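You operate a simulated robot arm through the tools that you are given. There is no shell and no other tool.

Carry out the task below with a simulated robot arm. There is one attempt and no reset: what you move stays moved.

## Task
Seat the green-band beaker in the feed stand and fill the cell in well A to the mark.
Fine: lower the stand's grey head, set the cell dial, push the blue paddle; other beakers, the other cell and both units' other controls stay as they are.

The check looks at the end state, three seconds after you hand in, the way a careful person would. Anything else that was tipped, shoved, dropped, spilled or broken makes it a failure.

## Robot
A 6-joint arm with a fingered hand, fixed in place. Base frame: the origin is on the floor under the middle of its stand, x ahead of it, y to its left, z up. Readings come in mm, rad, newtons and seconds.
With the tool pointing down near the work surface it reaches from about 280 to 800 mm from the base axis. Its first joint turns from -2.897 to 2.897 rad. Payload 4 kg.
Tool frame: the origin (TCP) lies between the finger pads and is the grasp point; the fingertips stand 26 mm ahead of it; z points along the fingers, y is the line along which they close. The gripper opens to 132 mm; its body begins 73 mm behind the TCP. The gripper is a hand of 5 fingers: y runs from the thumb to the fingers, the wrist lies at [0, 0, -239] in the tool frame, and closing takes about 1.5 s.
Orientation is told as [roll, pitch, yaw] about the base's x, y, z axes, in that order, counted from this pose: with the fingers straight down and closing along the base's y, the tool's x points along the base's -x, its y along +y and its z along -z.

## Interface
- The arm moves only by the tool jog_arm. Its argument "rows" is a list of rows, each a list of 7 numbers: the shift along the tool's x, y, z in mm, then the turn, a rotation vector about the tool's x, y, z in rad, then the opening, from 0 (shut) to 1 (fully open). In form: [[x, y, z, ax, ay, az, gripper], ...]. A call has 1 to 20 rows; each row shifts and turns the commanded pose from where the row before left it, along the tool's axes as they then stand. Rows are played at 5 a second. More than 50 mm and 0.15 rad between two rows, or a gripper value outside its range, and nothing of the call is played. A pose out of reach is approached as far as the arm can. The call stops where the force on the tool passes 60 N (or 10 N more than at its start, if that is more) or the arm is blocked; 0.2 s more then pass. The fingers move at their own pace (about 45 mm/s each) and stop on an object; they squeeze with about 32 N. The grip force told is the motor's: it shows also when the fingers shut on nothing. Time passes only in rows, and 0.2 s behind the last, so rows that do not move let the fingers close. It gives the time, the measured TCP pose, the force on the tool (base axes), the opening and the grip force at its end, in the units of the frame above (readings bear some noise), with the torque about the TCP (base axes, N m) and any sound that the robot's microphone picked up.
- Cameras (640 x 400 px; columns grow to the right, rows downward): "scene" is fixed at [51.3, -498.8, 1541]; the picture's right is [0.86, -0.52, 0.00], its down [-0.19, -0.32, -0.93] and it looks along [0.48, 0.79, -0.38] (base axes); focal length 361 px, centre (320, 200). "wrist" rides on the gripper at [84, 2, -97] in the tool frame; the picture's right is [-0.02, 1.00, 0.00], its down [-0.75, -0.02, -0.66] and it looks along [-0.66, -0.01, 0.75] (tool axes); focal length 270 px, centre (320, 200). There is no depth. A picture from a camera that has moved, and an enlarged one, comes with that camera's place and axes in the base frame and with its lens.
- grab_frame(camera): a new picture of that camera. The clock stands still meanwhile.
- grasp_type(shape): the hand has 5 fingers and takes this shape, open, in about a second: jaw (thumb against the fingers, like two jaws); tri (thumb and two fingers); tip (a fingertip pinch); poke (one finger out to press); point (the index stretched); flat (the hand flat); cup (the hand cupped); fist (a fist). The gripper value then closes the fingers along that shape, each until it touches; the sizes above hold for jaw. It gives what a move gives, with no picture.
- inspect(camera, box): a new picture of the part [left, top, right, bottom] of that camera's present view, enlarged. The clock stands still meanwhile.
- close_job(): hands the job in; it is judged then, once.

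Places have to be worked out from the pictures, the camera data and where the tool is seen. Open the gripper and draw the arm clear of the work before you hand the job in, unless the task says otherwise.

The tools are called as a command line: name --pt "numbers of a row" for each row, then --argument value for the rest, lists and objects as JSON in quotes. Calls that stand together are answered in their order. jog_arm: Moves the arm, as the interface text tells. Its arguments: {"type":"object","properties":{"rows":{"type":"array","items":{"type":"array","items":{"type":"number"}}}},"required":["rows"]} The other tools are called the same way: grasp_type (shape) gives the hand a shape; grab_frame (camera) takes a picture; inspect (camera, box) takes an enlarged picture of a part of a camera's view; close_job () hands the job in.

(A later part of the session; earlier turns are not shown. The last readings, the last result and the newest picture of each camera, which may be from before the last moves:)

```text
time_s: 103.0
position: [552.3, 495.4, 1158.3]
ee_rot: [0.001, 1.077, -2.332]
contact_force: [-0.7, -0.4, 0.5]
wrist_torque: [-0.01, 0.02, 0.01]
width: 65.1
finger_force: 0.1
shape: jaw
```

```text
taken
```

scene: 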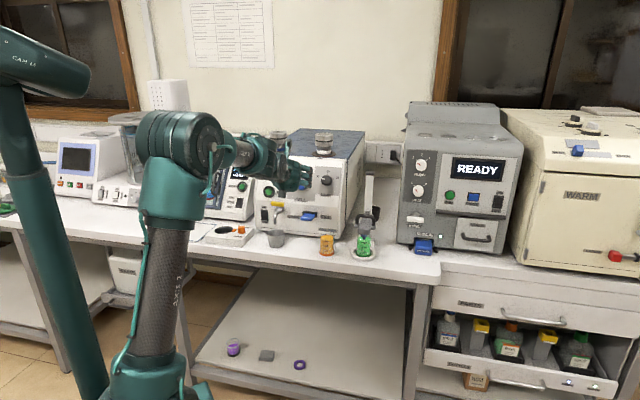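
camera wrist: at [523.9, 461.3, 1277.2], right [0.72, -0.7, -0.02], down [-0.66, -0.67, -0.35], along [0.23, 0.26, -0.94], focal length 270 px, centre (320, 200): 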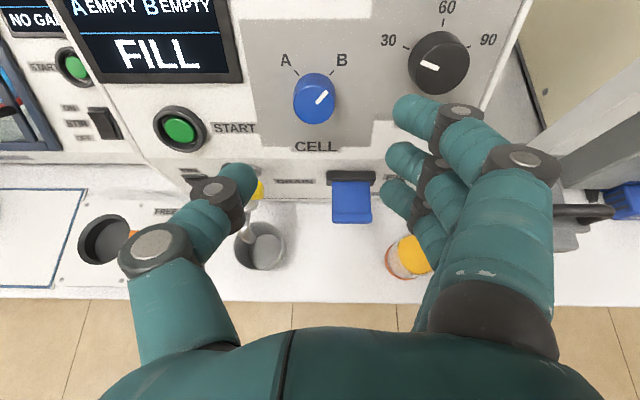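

The dial is straight ahead now. I zoom in to measure it.

inspect --camera "wrist" --box '[240, 30, 400, 160]'

inspect --camera "scene" --box '[240, 150, 350, 230]'

```text
3.08 times, centred on (320, 95) of wrist
camera zoom: at [523.9, 461.3, 1277.2], right [0.72, -0.7, -0.02], down [-0.66, -0.67, -0.35], along [0.23, 0.26, -0.94], focal length 832 px, centre (320, 523)
```

zoom: 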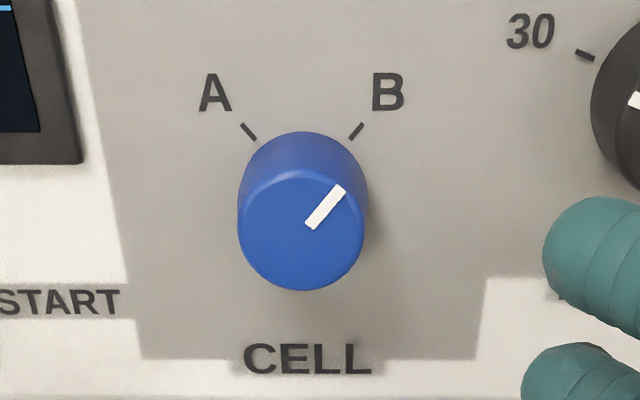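

```text
5.00 times, centred on (295, 190) of scene
camera zoom: at [51.3, -498.8, 1541.0], right [0.86, -0.52, 0.0], down [-0.19, -0.32, -0.93], along [0.48, 0.79, -0.38], focal length 1803 px, centre (445, 250)
```

zoom: 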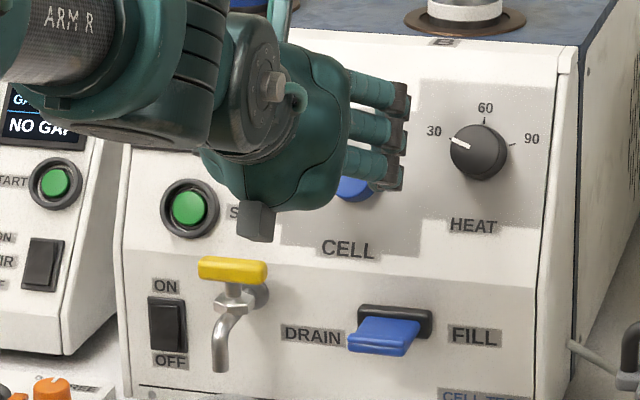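

The pointer is clearly at B (+45°), A is at -45°; the knob is on the hand's axis, about 115–130 mm ahead. I centre and advance 75 mm straight along the knob's axis.

jog_arm --pt "0 -4 10 0 0 0 0.5" --pt "0 0 20 0 0 0 0.5" --pt "0 0 20 0 0 0 0.5" --pt "0 0 15 0 0 0 0.5" --pt "0 0 10 0 0 0 0.5" --pt "0 0 0 0 0 0 0.5"

grab_frame --camera "wrist"

inspect --camera "scene" --box '[250, 150, 350, 230]'

```text
time_s: 104.4
position: [593.9, 545.9, 1120.6]
ee_rot: [0.002, 1.077, -2.33]
contact_force: [0.4, -1.0, -0.8]
wrist_torque: [0.01, 0.01, -0.03]
width: 65.2
finger_force: 0.0
shape: jaw
```

```text
taken
camera wrist: at [566.5, 511.2, 1240.8], right [0.72, -0.7, -0.02], down [-0.66, -0.67, -0.35], along [0.23, 0.26, -0.94], focal length 270 px, centre (320, 200)
```

wrist: 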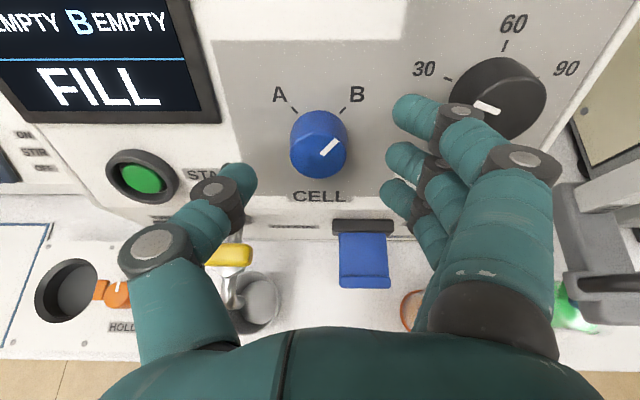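

```text
5.00 times, centred on (300, 190) of scene
camera zoom: at [51.3, -498.8, 1541.0], right [0.86, -0.52, 0.0], down [-0.19, -0.32, -0.93], along [0.48, 0.79, -0.38], focal length 1803 px, centre (420, 250)
```

zoom: 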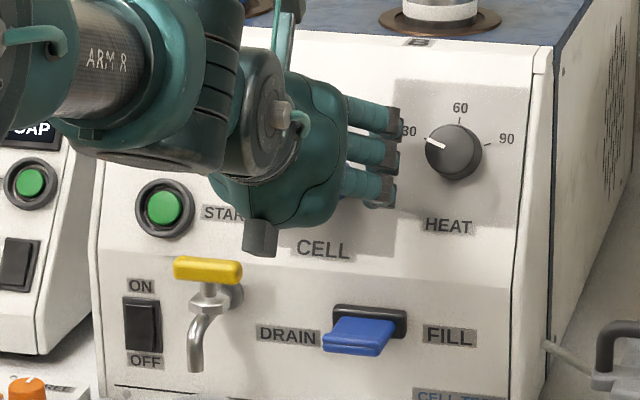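

I zoom to refine the distance to knob face and panel.

inspect --camera "wrist" --box '[230, 70, 410, 210]'

```text
2.86 times, centred on (320, 140) of wrist
camera zoom: at [566.5, 511.2, 1240.8], right [0.72, -0.7, -0.02], down [-0.66, -0.67, -0.35], along [0.23, 0.26, -0.94], focal length 772 px, centre (320, 371)
```

zoom: 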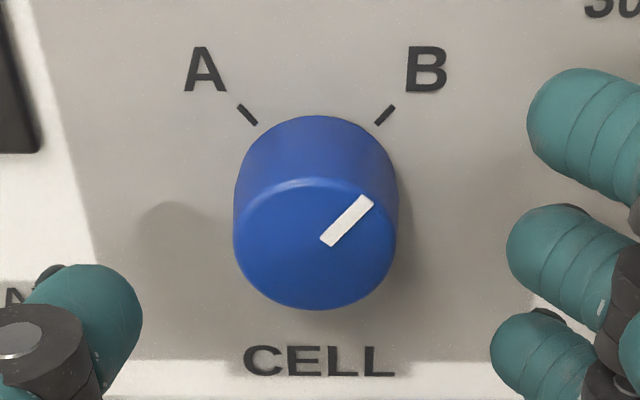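

The knob axis passes between thumb and the two lower fingers; the panel is about 61 mm ahead of the TCP and the knob stands 16 mm proud. I advance 27 mm so the fingertips flank the knob without touching the panel.

jog_arm --pt "0 0 8 0 0 0 0.5" --pt "0 0 8 0 0 0 0.5" --pt "0 0 6 0 0 0 0.5" --pt "0 0 5 0 0 0 0.5" --pt "0 0 0 0 0 0 0.5"

grab_frame --camera "wrist"

inspect --camera "scene" --box '[250, 150, 350, 230]'

```text
time_s: 105.6
position: [612.1, 563.5, 1109.3]
ee_rot: [0.002, 1.077, -2.332]
contact_force: [-4.6, -3.5, 1.9]
wrist_torque: [0.1, -0.2, -0.23]
width: 65.2
finger_force: 0.1
shape: jaw
```

```text
taken
camera wrist: at [582.1, 528.0, 1228.6], right [0.72, -0.7, -0.02], down [-0.66, -0.67, -0.35], along [0.23, 0.26, -0.94], focal length 270 px, centre (320, 200)
```

wrist: 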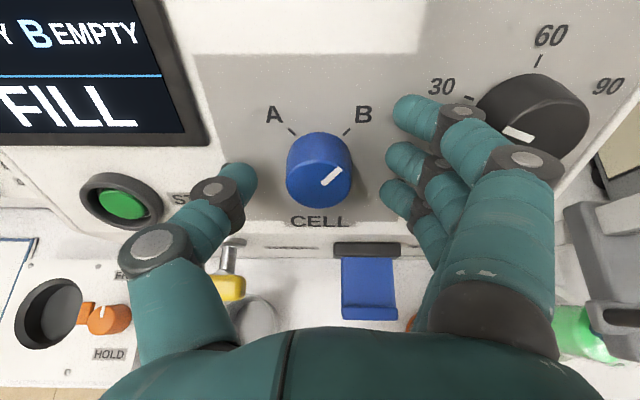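

```text
5.00 times, centred on (300, 190) of scene
camera zoom: at [51.3, -498.8, 1541.0], right [0.86, -0.52, 0.0], down [-0.19, -0.32, -0.93], along [0.48, 0.79, -0.38], focal length 1803 px, centre (420, 250)
```

zoom: 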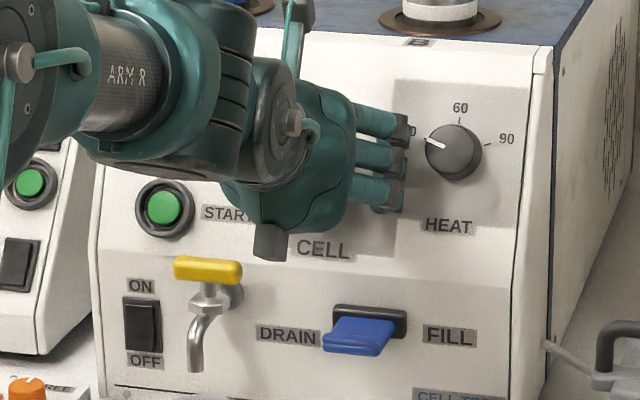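

A light 6 N touch: the index fingertip met the panel because the panel leans only about 24°. I back off 4 mm, level the hand by 4° and re-check.

jog_arm --pt "0 0 -4 0 0 0 0.5" --pt "-3 0 0 0 0.07 0 0.5" --pt "0 0 0 0 0 0 0.5"

inspect --camera "wrist" --box '[220, 80, 440, 240]'

```text
time_s: 106.4
position: [607.6, 558.6, 1108.4]
ee_rot: [0.002, 1.147, -2.329]
contact_force: [0.0, -0.1, 0.3]
wrist_torque: [-0.06, -0.01, -0.02]
width: 65.2
finger_force: 0.0
shape: jaw
```

```text
2.50 times, centred on (330, 160) of wrist
camera zoom: at [573.5, 518.4, 1223.8], right [0.72, -0.7, -0.02], down [-0.64, -0.65, -0.42], along [0.28, 0.31, -0.91], focal length 676 px, centre (295, 300)
```

zoom: 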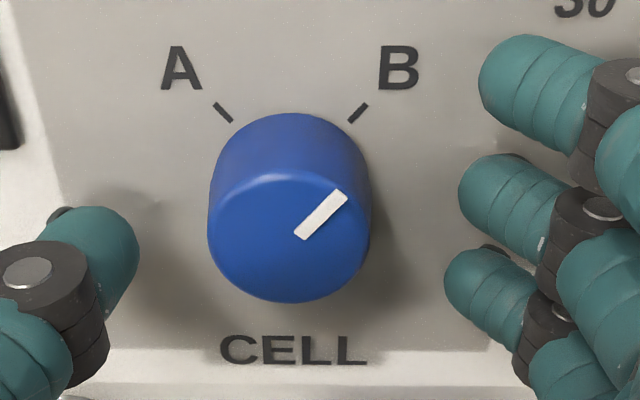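

Now the hand is square to the panel; the fingertips reach about 11 mm over the knob with roughly 4 mm to the panel. I close gently on the knob.

jog_arm --pt "0 0 0 0 0 0 0.45" --pt "0 0 0 0 0 0 0.4" --pt "0 0 0 0 0 0 0.36" --pt "0 0 0 0 0 0 0.32" --pt "0 0 0 0 0 0 0.28" --pt "0 0 0 0 0 0 0.28"

inspect --camera "wrist" --box '[220, 80, 440, 240]'

```text
time_s: 107.8
position: [608.8, 559.3, 1108.7]
ee_rot: [0.003, 1.146, -2.33]
contact_force: [0.0, 0.0, 1.2]
wrist_torque: [0.0, -0.01, 0.01]
width: 37.7
finger_force: 0.1
shape: jaw
```

```text
2.50 times, centred on (330, 160) of wrist
camera zoom: at [573.5, 518.4, 1223.9], right [0.72, -0.7, -0.02], down [-0.64, -0.65, -0.42], along [0.28, 0.31, -0.91], focal length 676 px, centre (295, 300)
```

zoom: 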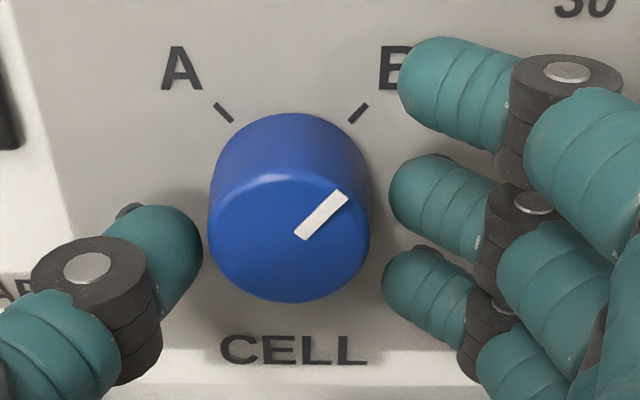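

Evenly spaced on both sides. I finish closing onto the knob.

jog_arm --pt "0 0 0 0 0 0 0.24" --pt "0 0 0 0 0 0 0.2" --pt "0 0 0 0 0 0 0.15" --pt "0 0 0 0 0 0 0.1" --pt "0 0 0 0 0 0 0.1"

inspect --camera "wrist" --box '[220, 80, 440, 240]'

```text
time_s: 109.0
position: [605.8, 561.7, 1108.0]
ee_rot: [-0.001, 1.146, -2.331]
contact_force: [-4.8, 5.6, -2.4]
wrist_torque: [-0.01, -0.05, 0.01]
width: 12.1
finger_force: 31.5
shape: jaw
```

```text
2.50 times, centred on (330, 160) of wrist
camera zoom: at [572.4, 519.6, 1223.5], right [0.72, -0.69, -0.02], down [-0.64, -0.65, -0.41], along [0.28, 0.31, -0.91], focal length 676 px, centre (295, 300)
```

zoom: 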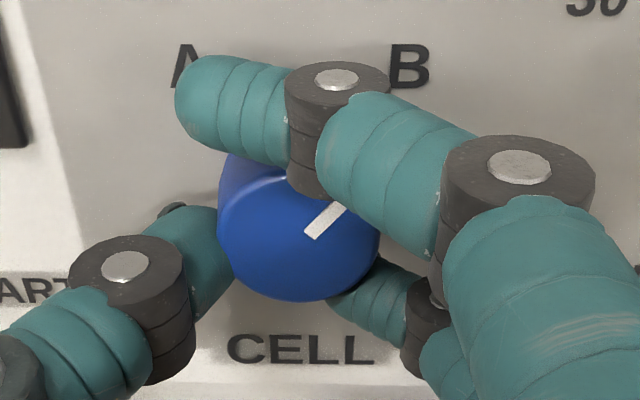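

The knob is gripped with a small leftward side force. I relieve that by 1.5 mm, then turn the first 0.3 rad counter-clockwise about the knob's axis and check.

jog_arm --pt "0 -1.5 0 0 0 0 0.1" --pt "-0.16 -0.19 0 0 0 -0.1 0.1" --pt "-0.16 -0.19 0 0 0 -0.1 0.1" --pt "-0.16 -0.19 0 0 0 -0.1 0.1" --pt "0 0 0 0 0 0 0.1"

inspect --camera "wrist" --box '[220, 80, 440, 240]'

inspect --camera "scene" --box '[250, 150, 350, 230]'

```text
time_s: 110.2
position: [606.8, 560.1, 1107.6]
ee_rot: [0.581, 1.055, -1.686]
contact_force: [0.5, 3.8, -3.1]
wrist_torque: [-0.06, -0.09, -0.15]
width: 11.1
finger_force: 31.9
shape: jaw
```

```text
2.50 times, centred on (330, 160) of wrist
camera zoom: at [553.3, 535.2, 1220.3], right [0.77, -0.58, 0.25], down [-0.47, -0.79, -0.39], along [0.43, 0.18, -0.89], focal length 676 px, centre (295, 300)
```

zoom: 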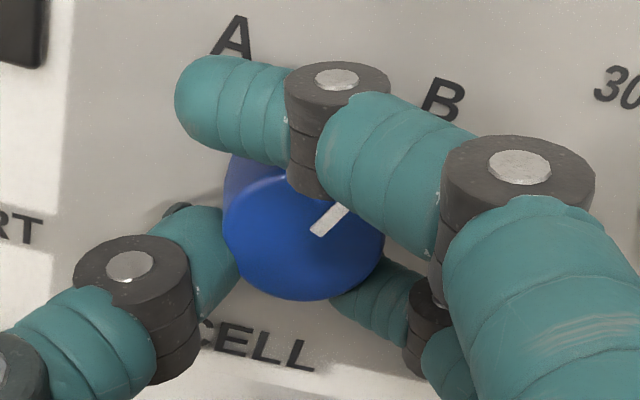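

```text
5.00 times, centred on (300, 190) of scene
camera zoom: at [51.3, -498.8, 1541.0], right [0.86, -0.52, 0.0], down [-0.19, -0.32, -0.93], along [0.48, 0.79, -0.38], focal length 1803 px, centre (420, 250)
```

zoom: 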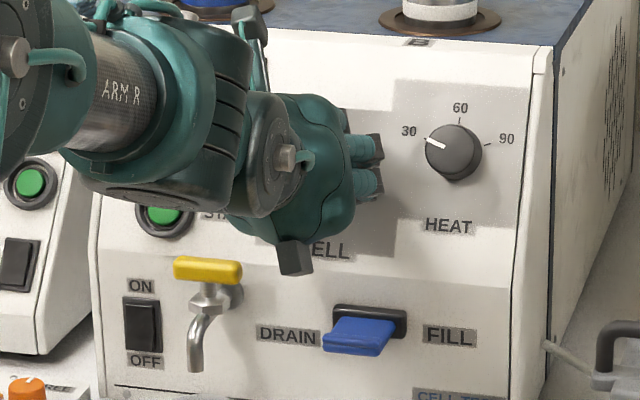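

The knob turns with the hand. I continue counter-clockwise by another 0.6 rad and check.

jog_arm --pt "-0.16 -0.19 0 0 0 -0.1 0.1" --pt "-0.16 -0.19 0 0 0 -0.1 0.1" --pt "-0.16 -0.19 0 0 0 -0.1 0.1" --pt "-0.16 -0.19 0 0 0 -0.1 0.1" --pt "-0.16 -0.19 0 0 0 -0.1 0.1" --pt "-0.16 -0.19 0 0 0 -0.1 0.1" --pt "0 0 0 0 0 0 0.1"

inspect --camera "wrist" --box '[200, 60, 460, 260]'

inspect --camera "scene" --box '[250, 150, 350, 230]'

```text
time_s: 111.8
position: [606.5, 559.2, 1106.9]
ee_rot: [1.049, 0.6, -1.079]
contact_force: [11.8, -17.5, -3.2]
wrist_torque: [0.03, -0.18, -0.59]
width: 10.0
finger_force: 31.9
shape: jaw
```

```text
2.00 times, centred on (330, 160) of wrist
camera zoom: at [515.9, 555.2, 1193.9], right [0.68, -0.21, 0.7], down [-0.13, -0.98, -0.17], along [0.72, 0.02, -0.69], focal length 541 px, centre (300, 280)
```

zoom: 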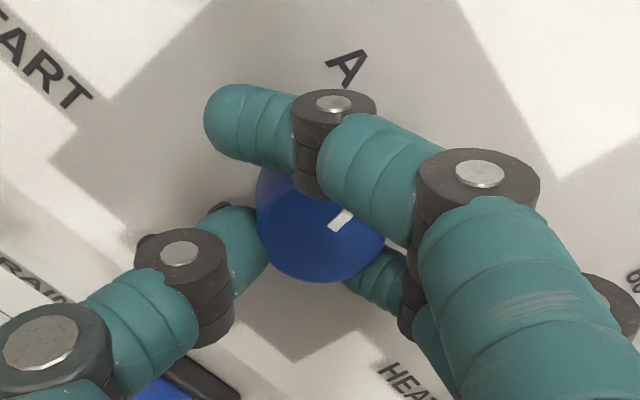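

```text
5.00 times, centred on (300, 190) of scene
camera zoom: at [51.3, -498.8, 1541.0], right [0.86, -0.52, 0.0], down [-0.19, -0.32, -0.93], along [0.48, 0.79, -0.38], focal length 1803 px, centre (420, 250)
```

zoom: 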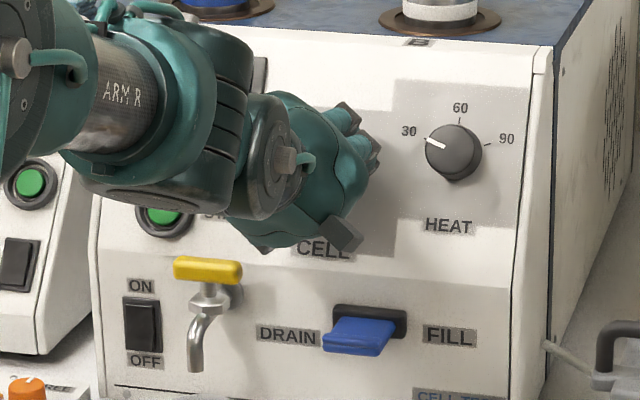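

The side force rose to 20 N because my turning centre was about 3 mm off. I relieve it by shifting right and continue the turn with the corrected centre.

jog_arm --pt "-1.6 1.25 0 0 0 0 0.1" --pt "0 0 0 0 0 0 0.1"

jog_arm --pt "-0.32 0 0 0 0 -0.1 0.1" --pt "-0.32 0 0 0 0 -0.1 0.1" --pt "-0.32 0 0 0 0 -0.1 0.1" --pt "0 0 0 0 0 0 0.1"

inspect --camera "wrist" --box '[200, 60, 460, 260]'

```text
time_s: 112.4
position: [606.2, 558.7, 1106.6]
ee_rot: [1.047, 0.604, -1.075]
contact_force: [6.9, -14.8, -3.2]
wrist_torque: [0.01, -0.21, -0.53]
width: 9.9
finger_force: 31.9
shape: jaw
```

```text
time_s: 113.4
position: [609.6, 556.8, 1105.7]
ee_rot: [1.122, 0.335, -0.92]
contact_force: [13.4, -12.3, 3.2]
wrist_torque: [0.17, -0.25, -0.49]
width: 10.3
finger_force: 32.2
shape: jaw
```

```text
2.00 times, centred on (330, 160) of wrist
camera zoom: at [502.0, 556.1, 1174.4], right [0.54, 0.01, 0.84], down [0.01, -1.0, 0.01], along [0.84, 0.0, -0.54], focal length 541 px, centre (300, 280)
```

zoom: 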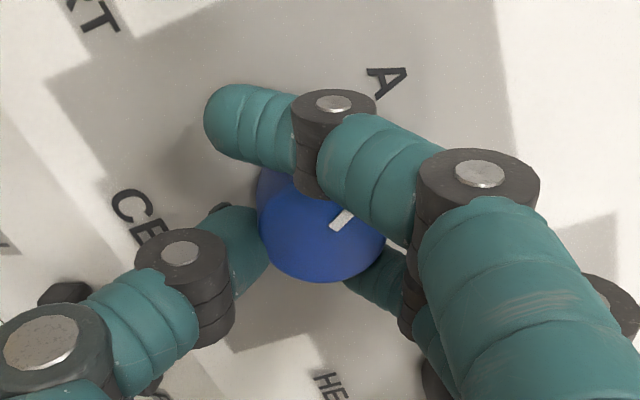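

The knob follows; a steady side force of about 18 N to the right remains. I shift another 3 mm right to ease it, then finish the turn.

jog_arm --pt "-2.8 1.1 0 0 0 0 0.1" --pt "0 0 0 0 0 0 0.1"

jog_arm --pt "-0.32 0 0 0 0 -0.1 0.1" --pt "-0.32 0 0 0 0 -0.1 0.1" --pt "0 0 0 0 0 0 0.1"

grab_frame --camera "wrist"

inspect --camera "scene" --box '[250, 150, 350, 230]'

```text
time_s: 114.0
position: [610.6, 557.6, 1105.7]
ee_rot: [1.121, 0.336, -0.916]
contact_force: [4.3, -2.8, 2.6]
wrist_torque: [0.16, -0.24, -0.22]
width: 10.3
finger_force: 32.1
shape: jaw
```

```text
time_s: 114.8
position: [611.7, 555.4, 1106.9]
ee_rot: [1.144, 0.153, -0.831]
contact_force: [5.0, 4.1, 5.9]
wrist_torque: [0.25, -0.26, -0.1]
width: 9.7
finger_force: 31.9
shape: jaw
```

```text
taken
camera wrist: at [495.2, 552.6, 1159.9], right [0.41, 0.16, 0.9], down [0.08, -0.99, 0.14], along [0.91, 0.01, -0.42], focal length 270 px, centre (320, 200)
```

wrist: 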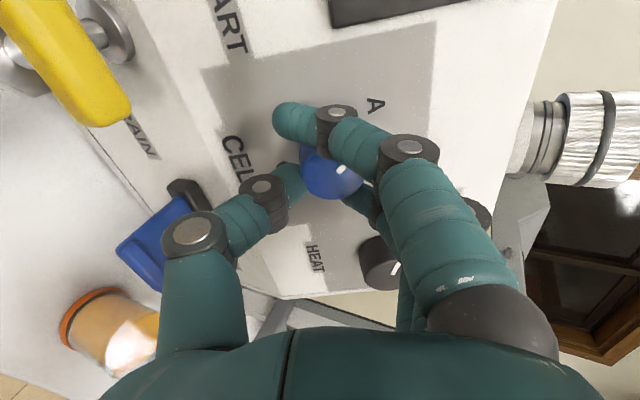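

```text
5.00 times, centred on (300, 190) of scene
camera zoom: at [51.3, -498.8, 1541.0], right [0.86, -0.52, 0.0], down [-0.19, -0.32, -0.93], along [0.48, 0.79, -0.38], focal length 1803 px, centre (420, 250)
```

zoom: 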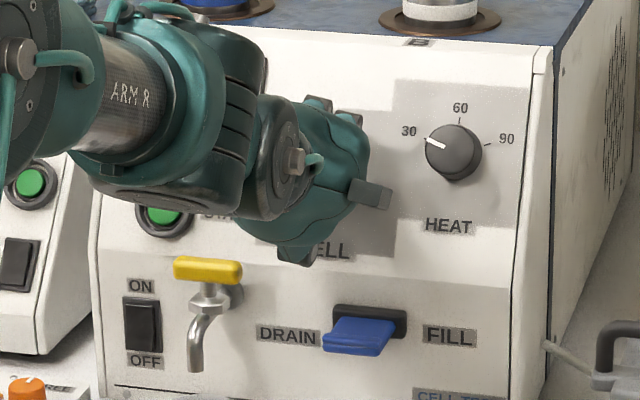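

I zoom to compare the pointer with the A tick.

inspect --camera "wrist" --box '[260, 80, 440, 220]'

```text
2.86 times, centred on (350, 150) of wrist
camera zoom: at [495.2, 552.6, 1159.9], right [0.41, 0.16, 0.9], down [0.08, -0.99, 0.14], along [0.91, 0.01, -0.42], focal length 772 px, centre (234, 343)
```

zoom: 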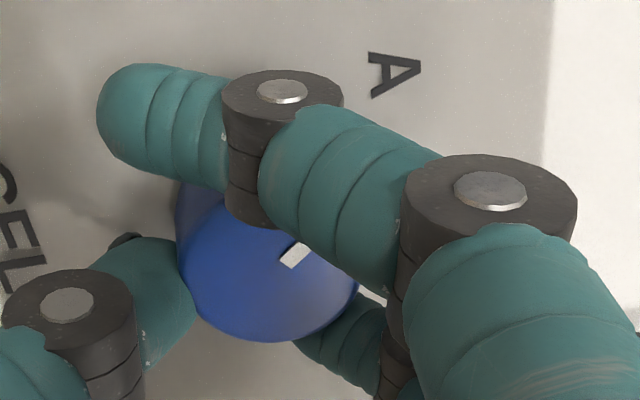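

The pointer is still roughly 6–10° short of A. I turn a bit more, in two small steps.

jog_arm --pt "-0.32 0 0 0 0 -0.1 0.1" --pt "-0.22 0 0 0 0 -0.07 0.1" --pt "0 0 0 0 0 0 0.1"

inspect --camera "wrist" --box '[260, 80, 440, 220]'

```text
time_s: 115.6
position: [612.4, 553.0, 1108.1]
ee_rot: [1.149, -0.001, -0.765]
contact_force: [7.6, -7.9, 8.0]
wrist_torque: [0.44, -0.13, -0.27]
width: 10.3
finger_force: 32.1
shape: jaw
```

```text
2.86 times, centred on (350, 150) of wrist
camera zoom: at [491.5, 547.8, 1146.1], right [0.3, 0.28, 0.91], down [0.12, -0.96, 0.26], along [0.95, 0.04, -0.32], focal length 772 px, centre (234, 343)
```

zoom: 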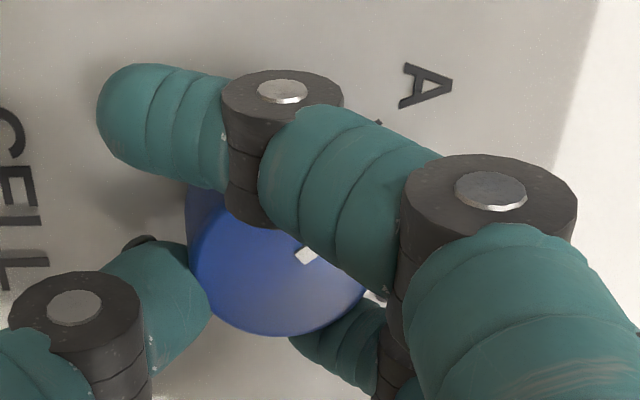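

Resisting torque about the knob axis has risen to 0.3 Nm, so the dial appears to be at its end at A. I open the fingers and look.

jog_arm --pt "0 0 0 0 0 0 0.2" --pt "0 0 0 0 0 0 0.3" --pt "0 0 0 0 0 0 0.38" --pt "0 0 0 0 0 0 0.45" --pt "0 0 0 0 0 0 0.5" --pt "0 0 0 0 0 0 0.5"

inspect --camera "wrist" --box '[230, 60, 450, 230]'

```text
time_s: 117.0
position: [611.1, 554.3, 1106.3]
ee_rot: [1.148, 0.002, -0.76]
contact_force: [-0.4, -0.2, -0.6]
wrist_torque: [0.02, 0.0, 0.02]
width: 65.1
finger_force: 0.1
shape: jaw
```

```text
2.35 times, centred on (340, 145) of wrist
camera zoom: at [490.4, 548.9, 1145.7], right [0.3, 0.28, 0.91], down [0.13, -0.96, 0.26], along [0.95, 0.04, -0.32], focal length 636 px, centre (273, 329)
```

zoom: 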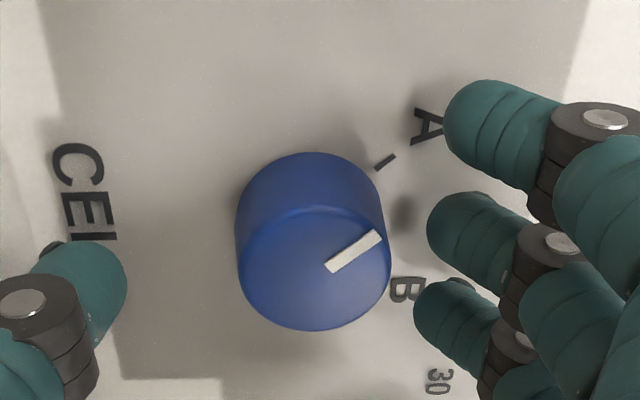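

The pointer looks 5–6° short of the A tick. I check from the scene camera and look at the display as well.

inspect --camera "scene" --box '[255, 150, 335, 210]'

grab_frame --camera "wrist"

```text
6.67 times, centred on (295, 180) of scene
camera zoom: at [51.3, -498.8, 1541.0], right [0.86, -0.52, 0.0], down [-0.19, -0.32, -0.93], along [0.48, 0.79, -0.38], focal length 2404 px, centre (487, 333)
```

zoom: 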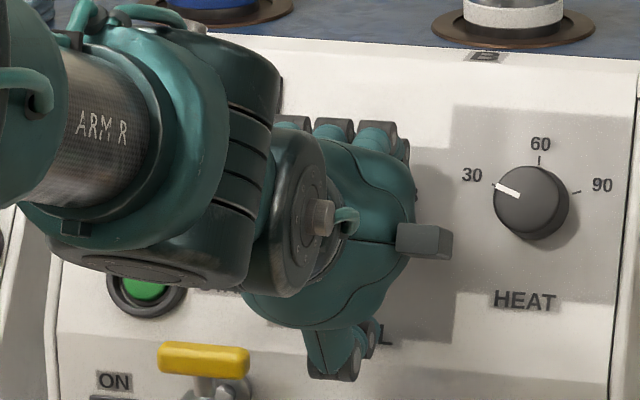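

```text
taken
camera wrist: at [490.4, 548.9, 1145.7], right [0.3, 0.28, 0.91], down [0.13, -0.96, 0.26], along [0.95, 0.04, -0.32], focal length 270 px, centre (320, 200)
```

wrist: 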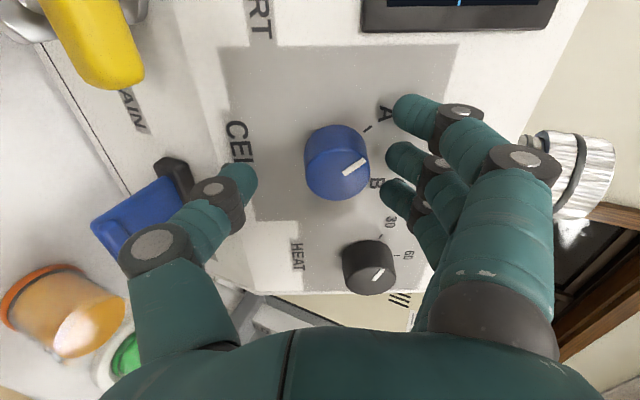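

In the hand's frame the knob is now about 10 mm off centre, so I recentre along the closing direction before a second, smaller turn.

jog_arm --pt "0 5 0 0 0 0 0.5" --pt "0 5 0 0 0 0 0.5" --pt "0 0 0 0 0 0 0.5"

inspect --camera "wrist" --box '[230, 60, 450, 230]'

```text
time_s: 117.8
position: [612.5, 557.7, 1115.4]
ee_rot: [1.146, 0.0, -0.76]
contact_force: [0.4, 0.1, -0.6]
wrist_torque: [0.03, -0.01, 0.0]
width: 65.0
finger_force: 0.0
shape: jaw
```

```text
2.35 times, centred on (340, 145) of wrist
camera zoom: at [493.2, 552.2, 1154.9], right [0.3, 0.28, 0.91], down [0.13, -0.96, 0.26], along [0.95, 0.04, -0.32], focal length 636 px, centre (273, 329)
```

zoom: 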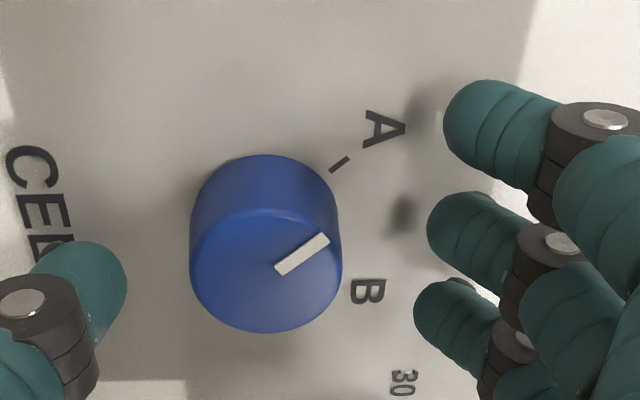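

I zoom further to compare pointer direction with the A tick precisely.

inspect --camera "wrist" --box '[285, 95, 375, 205]'

```text
3.64 times, centred on (330, 150) of wrist
camera zoom: at [493.2, 552.2, 1154.9], right [0.3, 0.28, 0.91], down [0.13, -0.96, 0.26], along [0.95, 0.04, -0.32], focal length 983 px, centre (284, 382)
```

zoom: 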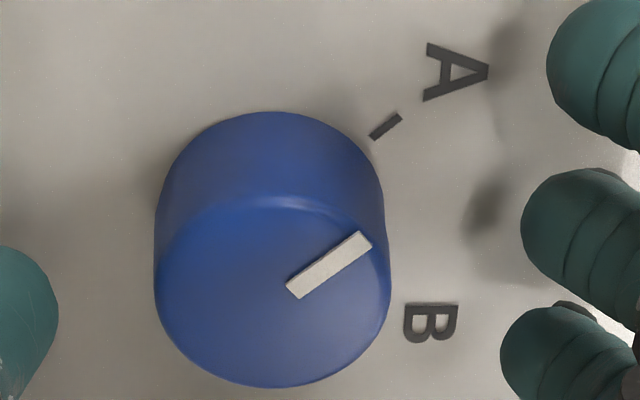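

The pointer is about 3° short of the tick. I grip again and nudge it slightly further counter-clockwise.

jog_arm --pt "0 0 0 0 0 0 0.4" --pt "0 0 0 0 0 0 0.3" --pt "0 0 0 0 0 0 0.2" --pt "0 0 0 0 0 0 0.1" --pt "0 0 0 0 0 0 0.1" --pt "0 0 0 0 0 0 0.1"

jog_arm --pt "0 0 0 0 0 -0.05 0.1" --pt "0 0 0 0 0 -0.05 0.1" --pt "0 0 0 0 0 0 0.1"

inspect --camera "wrist" --box '[260, 80, 440, 220]'

```text
time_s: 119.2
position: [613.0, 557.9, 1113.1]
ee_rot: [1.143, 0.0, -0.762]
contact_force: [-1.9, -3.6, -6.5]
wrist_torque: [-0.03, 0.05, -0.05]
width: 12.3
finger_force: 32.3
shape: jaw
```

```text
time_s: 120.0
position: [614.3, 557.7, 1112.7]
ee_rot: [1.143, -0.09, -0.723]
contact_force: [1.2, -10.2, -10.5]
wrist_torque: [0.0, 0.19, -0.22]
width: 12.7
finger_force: 31.9
shape: jaw
```

```text
2.86 times, centred on (350, 150) of wrist
camera zoom: at [491.5, 549.2, 1146.4], right [0.23, 0.35, 0.91], down [0.14, -0.93, 0.33], along [0.96, 0.06, -0.26], focal length 772 px, centre (234, 343)
```

zoom: 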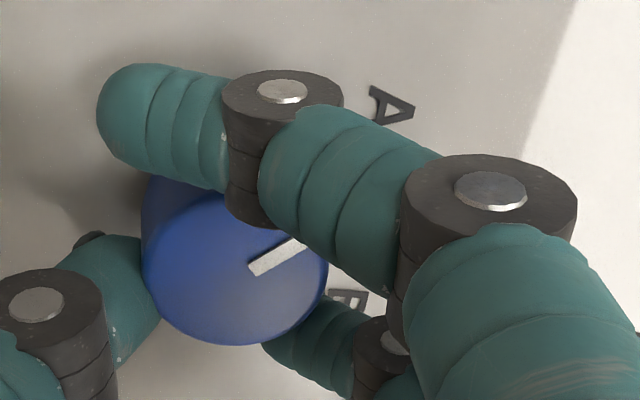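

The pointer now seems parallel to the A direction. I open and measure again.

jog_arm --pt "0 0 0 0 0 -0.02 0.1" --pt "0 0 0 0 0 0 0.1" --pt "0 0 0 0 0 0 0.2" --pt "0 0 0 0 0 0 0.3" --pt "0 0 0 0 0 0 0.4" --pt "0 0 0 0 0 0 0.5" --pt "0 0 0 0 0 0 0.5"

inspect --camera "wrist" --box '[285, 95, 375, 205]'

grab_frame --camera "wrist"

```text
time_s: 121.6
position: [613.8, 558.9, 1115.5]
ee_rot: [1.144, -0.11, -0.712]
contact_force: [-0.4, 0.2, 0.8]
wrist_torque: [0.03, 0.01, -0.02]
width: 65.0
finger_force: 0.0
shape: jaw
```

```text
3.64 times, centred on (330, 150) of wrist
camera zoom: at [490.4, 549.4, 1146.0], right [0.21, 0.36, 0.91], down [0.15, -0.93, 0.34], along [0.97, 0.06, -0.25], focal length 983 px, centre (284, 382)
```

zoom: 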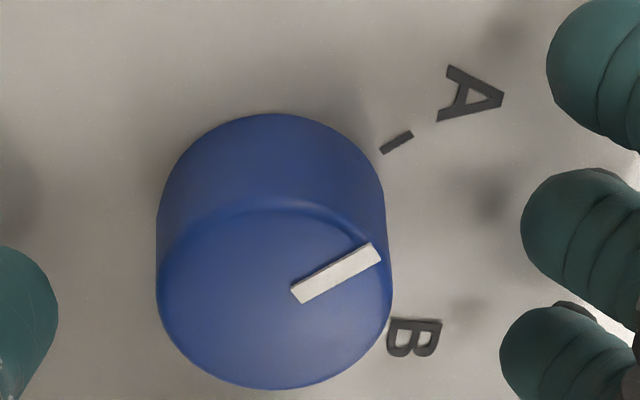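

```text
taken
camera wrist: at [490.4, 549.4, 1146.0], right [0.21, 0.36, 0.91], down [0.15, -0.93, 0.34], along [0.97, 0.06, -0.25], focal length 270 px, centre (320, 200)
```

wrist: 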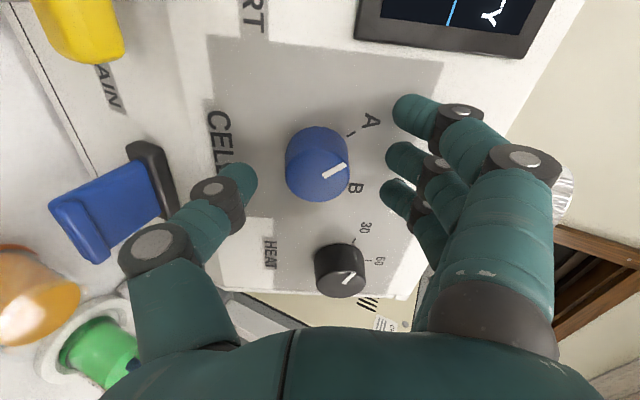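

Correcting for perspective, tick and pointer agree within 1°, and the knob no longer followed the hand, so the dial is at its A stop. I back straight away from the panel and look at it.

jog_arm --pt "0 0 -10 0 0 0 0.5" --pt "0 0 -20 0 0 0 0.5" --pt "0 0 -30 0 0 0 0.5" --pt "0 0 -30 0 0 0 0.5" --pt "0 0 -30 0 0 0 0.5" --pt "0 0 0 0 0 0.14 0.5" --pt "0 0 0 0 0 0.14 0.5" --pt "0 0 0 0 0 0.14 0.5" --pt "0 0 0 0 0 0.14 0.5" --pt "0 0 0 0 0 0.14 0.5" --pt "0 0 0 0 0 0.14 0.5" --pt "0 0 0 0 0 0.14 0.5" --pt "0 0 0 0 0 0.14 0.5" --pt "0 0 0 0 0 0.14 0.5" --pt "0 0 0 0 0 0.14 0.5" --pt "0 0 0 0 0 0.14 0.5" --pt "0 0 0 0 0 0.14 0.5"

grab_frame --camera "wrist"

inspect --camera "scene" --box '[240, 150, 350, 240]'

```text
time_s: 125.2
position: [538.3, 479.2, 1164.6]
ee_rot: [0.021, 1.147, -2.313]
contact_force: [-0.5, -0.8, 0.2]
wrist_torque: [0.04, -0.04, -0.02]
width: 65.1
finger_force: 0.1
shape: jaw
```

```text
taken
camera wrist: at [503.8, 438.5, 1280.0], right [0.72, -0.69, -0.01], down [-0.63, -0.65, -0.42], along [0.28, 0.31, -0.91], focal length 270 px, centre (320, 200)
```

wrist: 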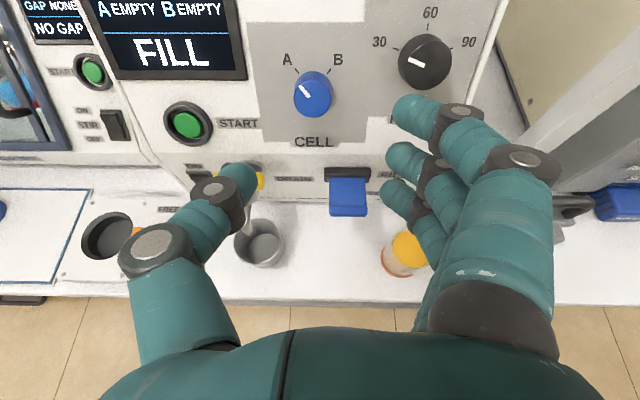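

```text
4.44 times, centred on (295, 195) of scene
camera zoom: at [51.3, -498.8, 1541.0], right [0.86, -0.52, 0.0], down [-0.19, -0.32, -0.93], along [0.48, 0.79, -0.38], focal length 1603 px, centre (431, 222)
```

zoom: 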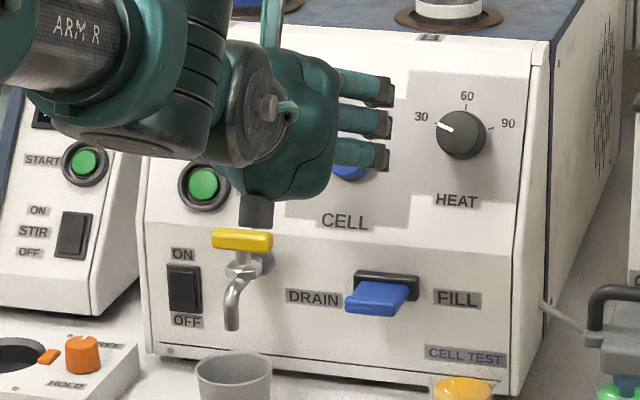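

The dial now points to A; HEAT is unchanged. I zoom on the dial and on the paddle to plan the push.

inspect --camera "wrist" --box '[250, 40, 430, 230]'

inspect --camera "scene" --box '[305, 200, 355, 235]'

```text
2.11 times, centred on (340, 135) of wrist
camera zoom: at [503.8, 438.5, 1280.0], right [0.72, -0.69, -0.01], down [-0.63, -0.65, -0.42], along [0.28, 0.31, -0.91], focal length 569 px, centre (278, 337)
```

zoom: 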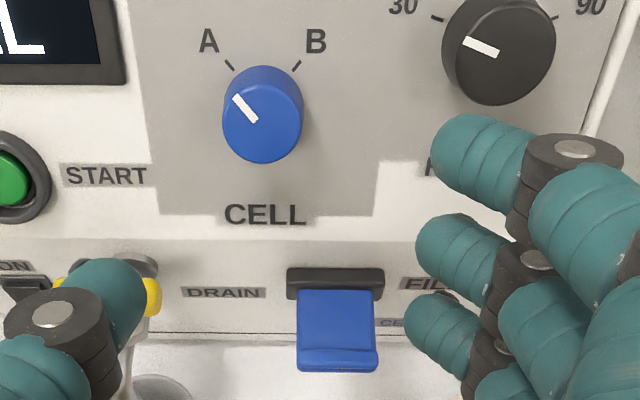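

```text
11.43 times, centred on (330, 218) of scene
camera zoom: at [51.3, -498.8, 1541.0], right [0.86, -0.52, 0.0], down [-0.19, -0.32, -0.93], along [0.48, 0.79, -0.38], focal length 4121 px, centre (206, 0)
```

zoom: 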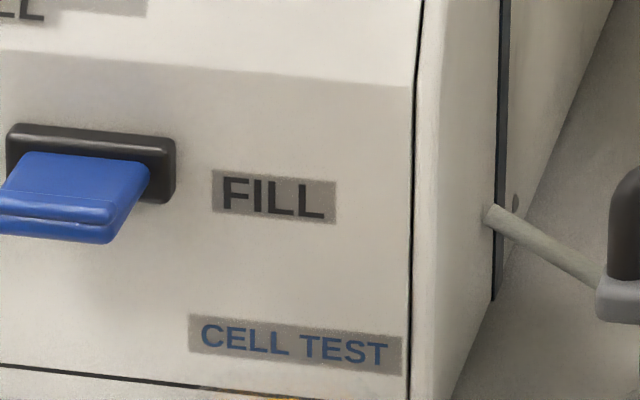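

The dial sits on A. For the paddle I want a slim pusher, so I change the hand to the poke shape here in free space and look at it.

grasp_type --shape "poke"

grab_frame --camera "wrist"

grab_frame --camera "scene"

```text
time_s: 126.1
position: [538.4, 478.3, 1164.8]
ee_rot: [0.026, 1.145, -2.305]
contact_force: [-0.5, -0.1, 0.3]
wrist_torque: [0.01, -0.02, 0.02]
width: 0.0
finger_force: 0.1
shape: poke
```

```text
taken
camera wrist: at [503.6, 438.7, 1280.0], right [0.72, -0.69, -0.01], down [-0.63, -0.65, -0.42], along [0.28, 0.3, -0.91], focal length 270 px, centre (320, 200)
```

wrist: 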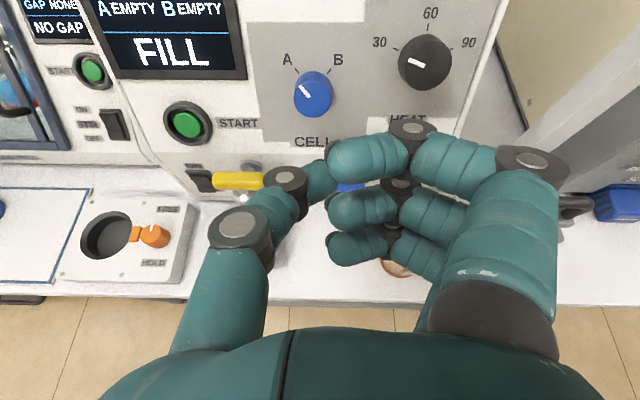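

```text
taken
```

scene: 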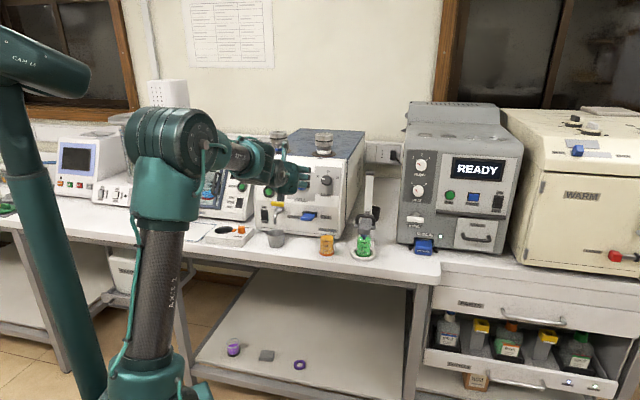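

In poke the fingers are half-curled. I try the point shape, with the index stretched.

grasp_type --shape "point"

grab_frame --camera "wrist"

inspect --camera "scene" --box '[220, 120, 350, 230]'

```text
time_s: 127.0
position: [539.0, 478.7, 1164.4]
ee_rot: [0.027, 1.147, -2.302]
contact_force: [0.0, 0.3, 0.6]
wrist_torque: [0.01, -0.06, 0.03]
width: 126.1
finger_force: 0.0
shape: point
```

```text
taken
camera wrist: at [503.5, 438.7, 1280.0], right [0.72, -0.69, -0.01], down [-0.63, -0.65, -0.42], along [0.28, 0.3, -0.91], focal length 270 px, centre (320, 200)
```

wrist: 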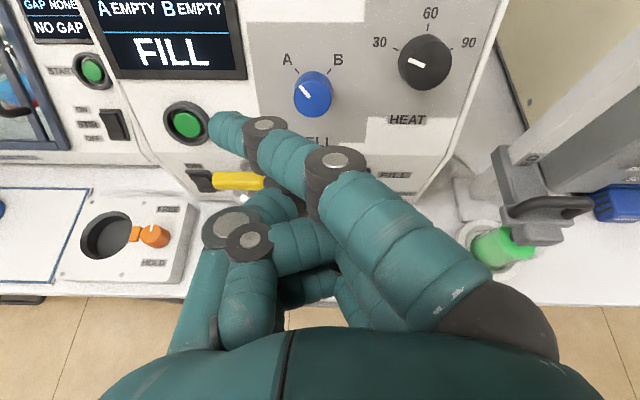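

```text
3.64 times, centred on (285, 175) of scene
camera zoom: at [51.3, -498.8, 1541.0], right [0.86, -0.52, 0.0], down [-0.19, -0.32, -0.93], along [0.48, 0.79, -0.38], focal length 1311 px, centre (447, 291)
```

zoom: 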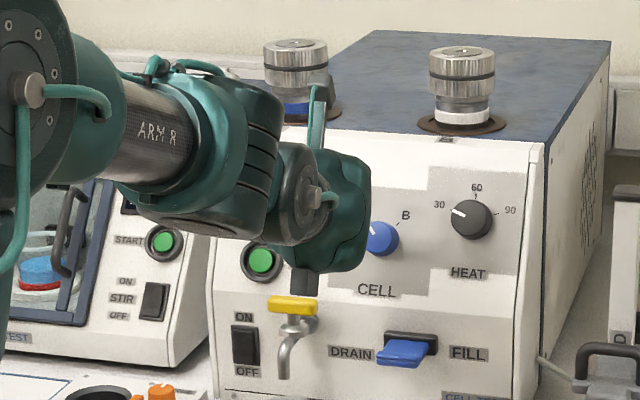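

The pointing index swings across the palm, which is no use. Instead I will pinch the paddle plate from above and below with the jaw shape, hand rolled 90°, which lets me move it either way. I return to jaw and roll here in free space.

grasp_type --shape "jaw"

jog_arm --pt "0 0 -20 0 0.081 0 0.5" --pt "0 0 -20 0 0.081 0 0.4" --pt "0 0 0 0 0 -0.1428 0.35" --pt "0 0 0 0 0 -0.1428 0.35" --pt "0 0 0 0 0 -0.1428 0.35" --pt "0 0 0 0 0 -0.1428 0.35" --pt "0 0 0 0 0 -0.1428 0.35" --pt "0 0 0 0 0 -0.1428 0.35" --pt "0 0 0 0 0 -0.1428 0.35" --pt "0 0 0 0 0 -0.1428 0.35" --pt "0 0 0 0 0 -0.1428 0.35" --pt "0 0 0 0 0 -0.1428 0.35" --pt "0 0 0 0 0 -0.1428 0.35"

grab_frame --camera "wrist"

inspect --camera "scene" --box '[230, 130, 360, 260]'

```text
time_s: 127.9
position: [538.3, 479.4, 1165.4]
ee_rot: [0.026, 1.147, -2.304]
contact_force: [0.3, 0.5, -0.4]
wrist_torque: [-0.01, 0.02, -0.04]
width: 132.1
finger_force: 0.0
shape: jaw
```

```text
time_s: 130.7
position: [511.2, 452.1, 1180.2]
ee_rot: [1.31, -0.01, -0.757]
contact_force: [0.4, -1.1, 1.0]
wrist_torque: [0.02, 0.01, -0.01]
width: 46.8
finger_force: 0.2
shape: jaw
```

```text
taken
camera wrist: at [388.2, 441.9, 1203.9], right [0.18, 0.18, 0.97], down [0.11, -0.98, 0.16], along [0.98, 0.07, -0.2], focal length 270 px, centre (320, 200)
```

wrist: 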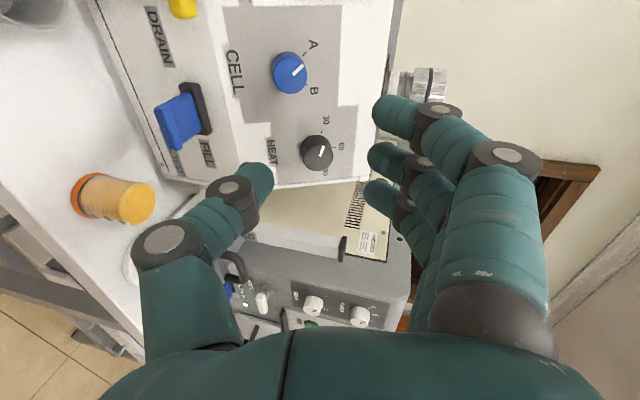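

```text
3.08 times, centred on (295, 195) of scene
camera zoom: at [51.3, -498.8, 1541.0], right [0.86, -0.52, 0.0], down [-0.19, -0.32, -0.93], along [0.48, 0.79, -0.38], focal length 1110 px, centre (397, 215)
```

zoom: 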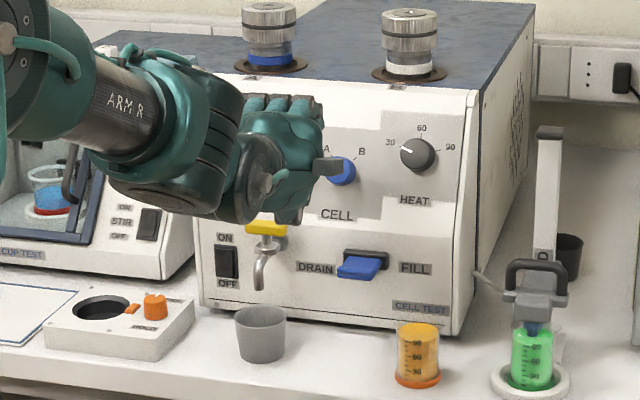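

The hand is rolled with the thumb below. I lower it to paddle height at a standoff in front of the panel.

jog_arm --pt "-5.25 -27.2 10.7 0 0 0 0.35" --pt "-5.25 -27.2 10.7 0 0 0 0.35" --pt "-5.25 -27.2 10.7 0 0 0 0.35" --pt "-5.25 -27.2 10.7 0 0 0 0.35" --pt "-5.25 -27.2 10.7 0 0 0 0.35" --pt "-5.25 -27.2 10.7 0 0 0 0.35" --pt "0 0 0 0 0 0 0.35"

grab_frame --camera "wrist"

inspect --camera "scene" --box '[240, 160, 360, 270]'

```text
time_s: 132.3
position: [549.4, 444.1, 1004.9]
ee_rot: [1.31, -0.012, -0.756]
contact_force: [-0.3, -0.2, 1.3]
wrist_torque: [-0.01, 0.0, -0.05]
width: 46.6
finger_force: 0.1
shape: jaw
```

```text
taken
camera wrist: at [425.3, 433.0, 1030.0], right [0.19, 0.18, 0.97], down [0.11, -0.98, 0.16], along [0.98, 0.07, -0.2], focal length 270 px, centre (320, 200)
```

wrist: 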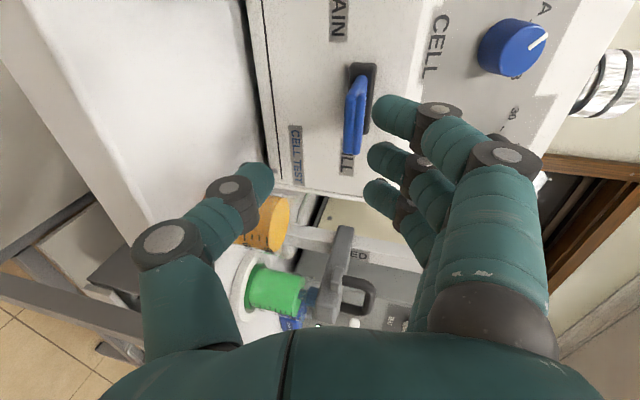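

```text
3.64 times, centred on (300, 215) of scene
camera zoom: at [51.3, -498.8, 1541.0], right [0.86, -0.52, 0.0], down [-0.19, -0.32, -0.93], along [0.48, 0.79, -0.38], focal length 1311 px, centre (393, 146)
```

zoom: 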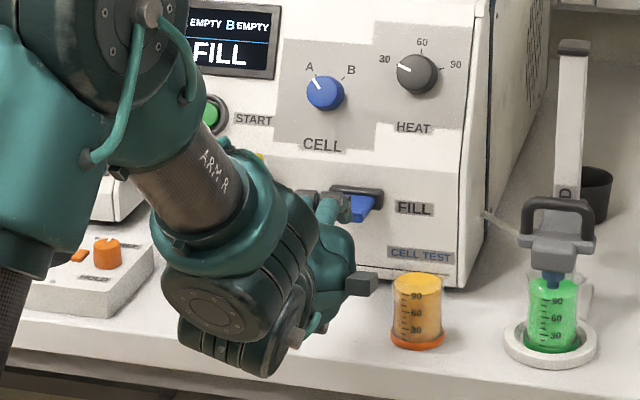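

Now I see the paddle edge-on between thumb side and finger side. I zoom to align its height with the closing centre.

inspect --camera "wrist" --box '[220, 40, 460, 230]'

```text
2.11 times, centred on (340, 135) of wrist
camera zoom: at [425.3, 433.0, 1030.0], right [0.19, 0.18, 0.97], down [0.11, -0.98, 0.16], along [0.98, 0.07, -0.2], focal length 569 px, centre (278, 337)
```

zoom: 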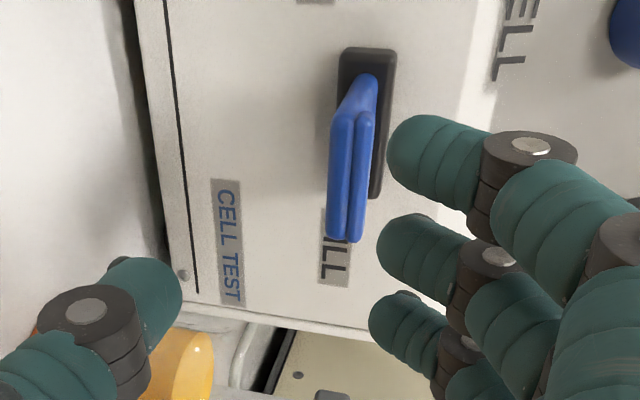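

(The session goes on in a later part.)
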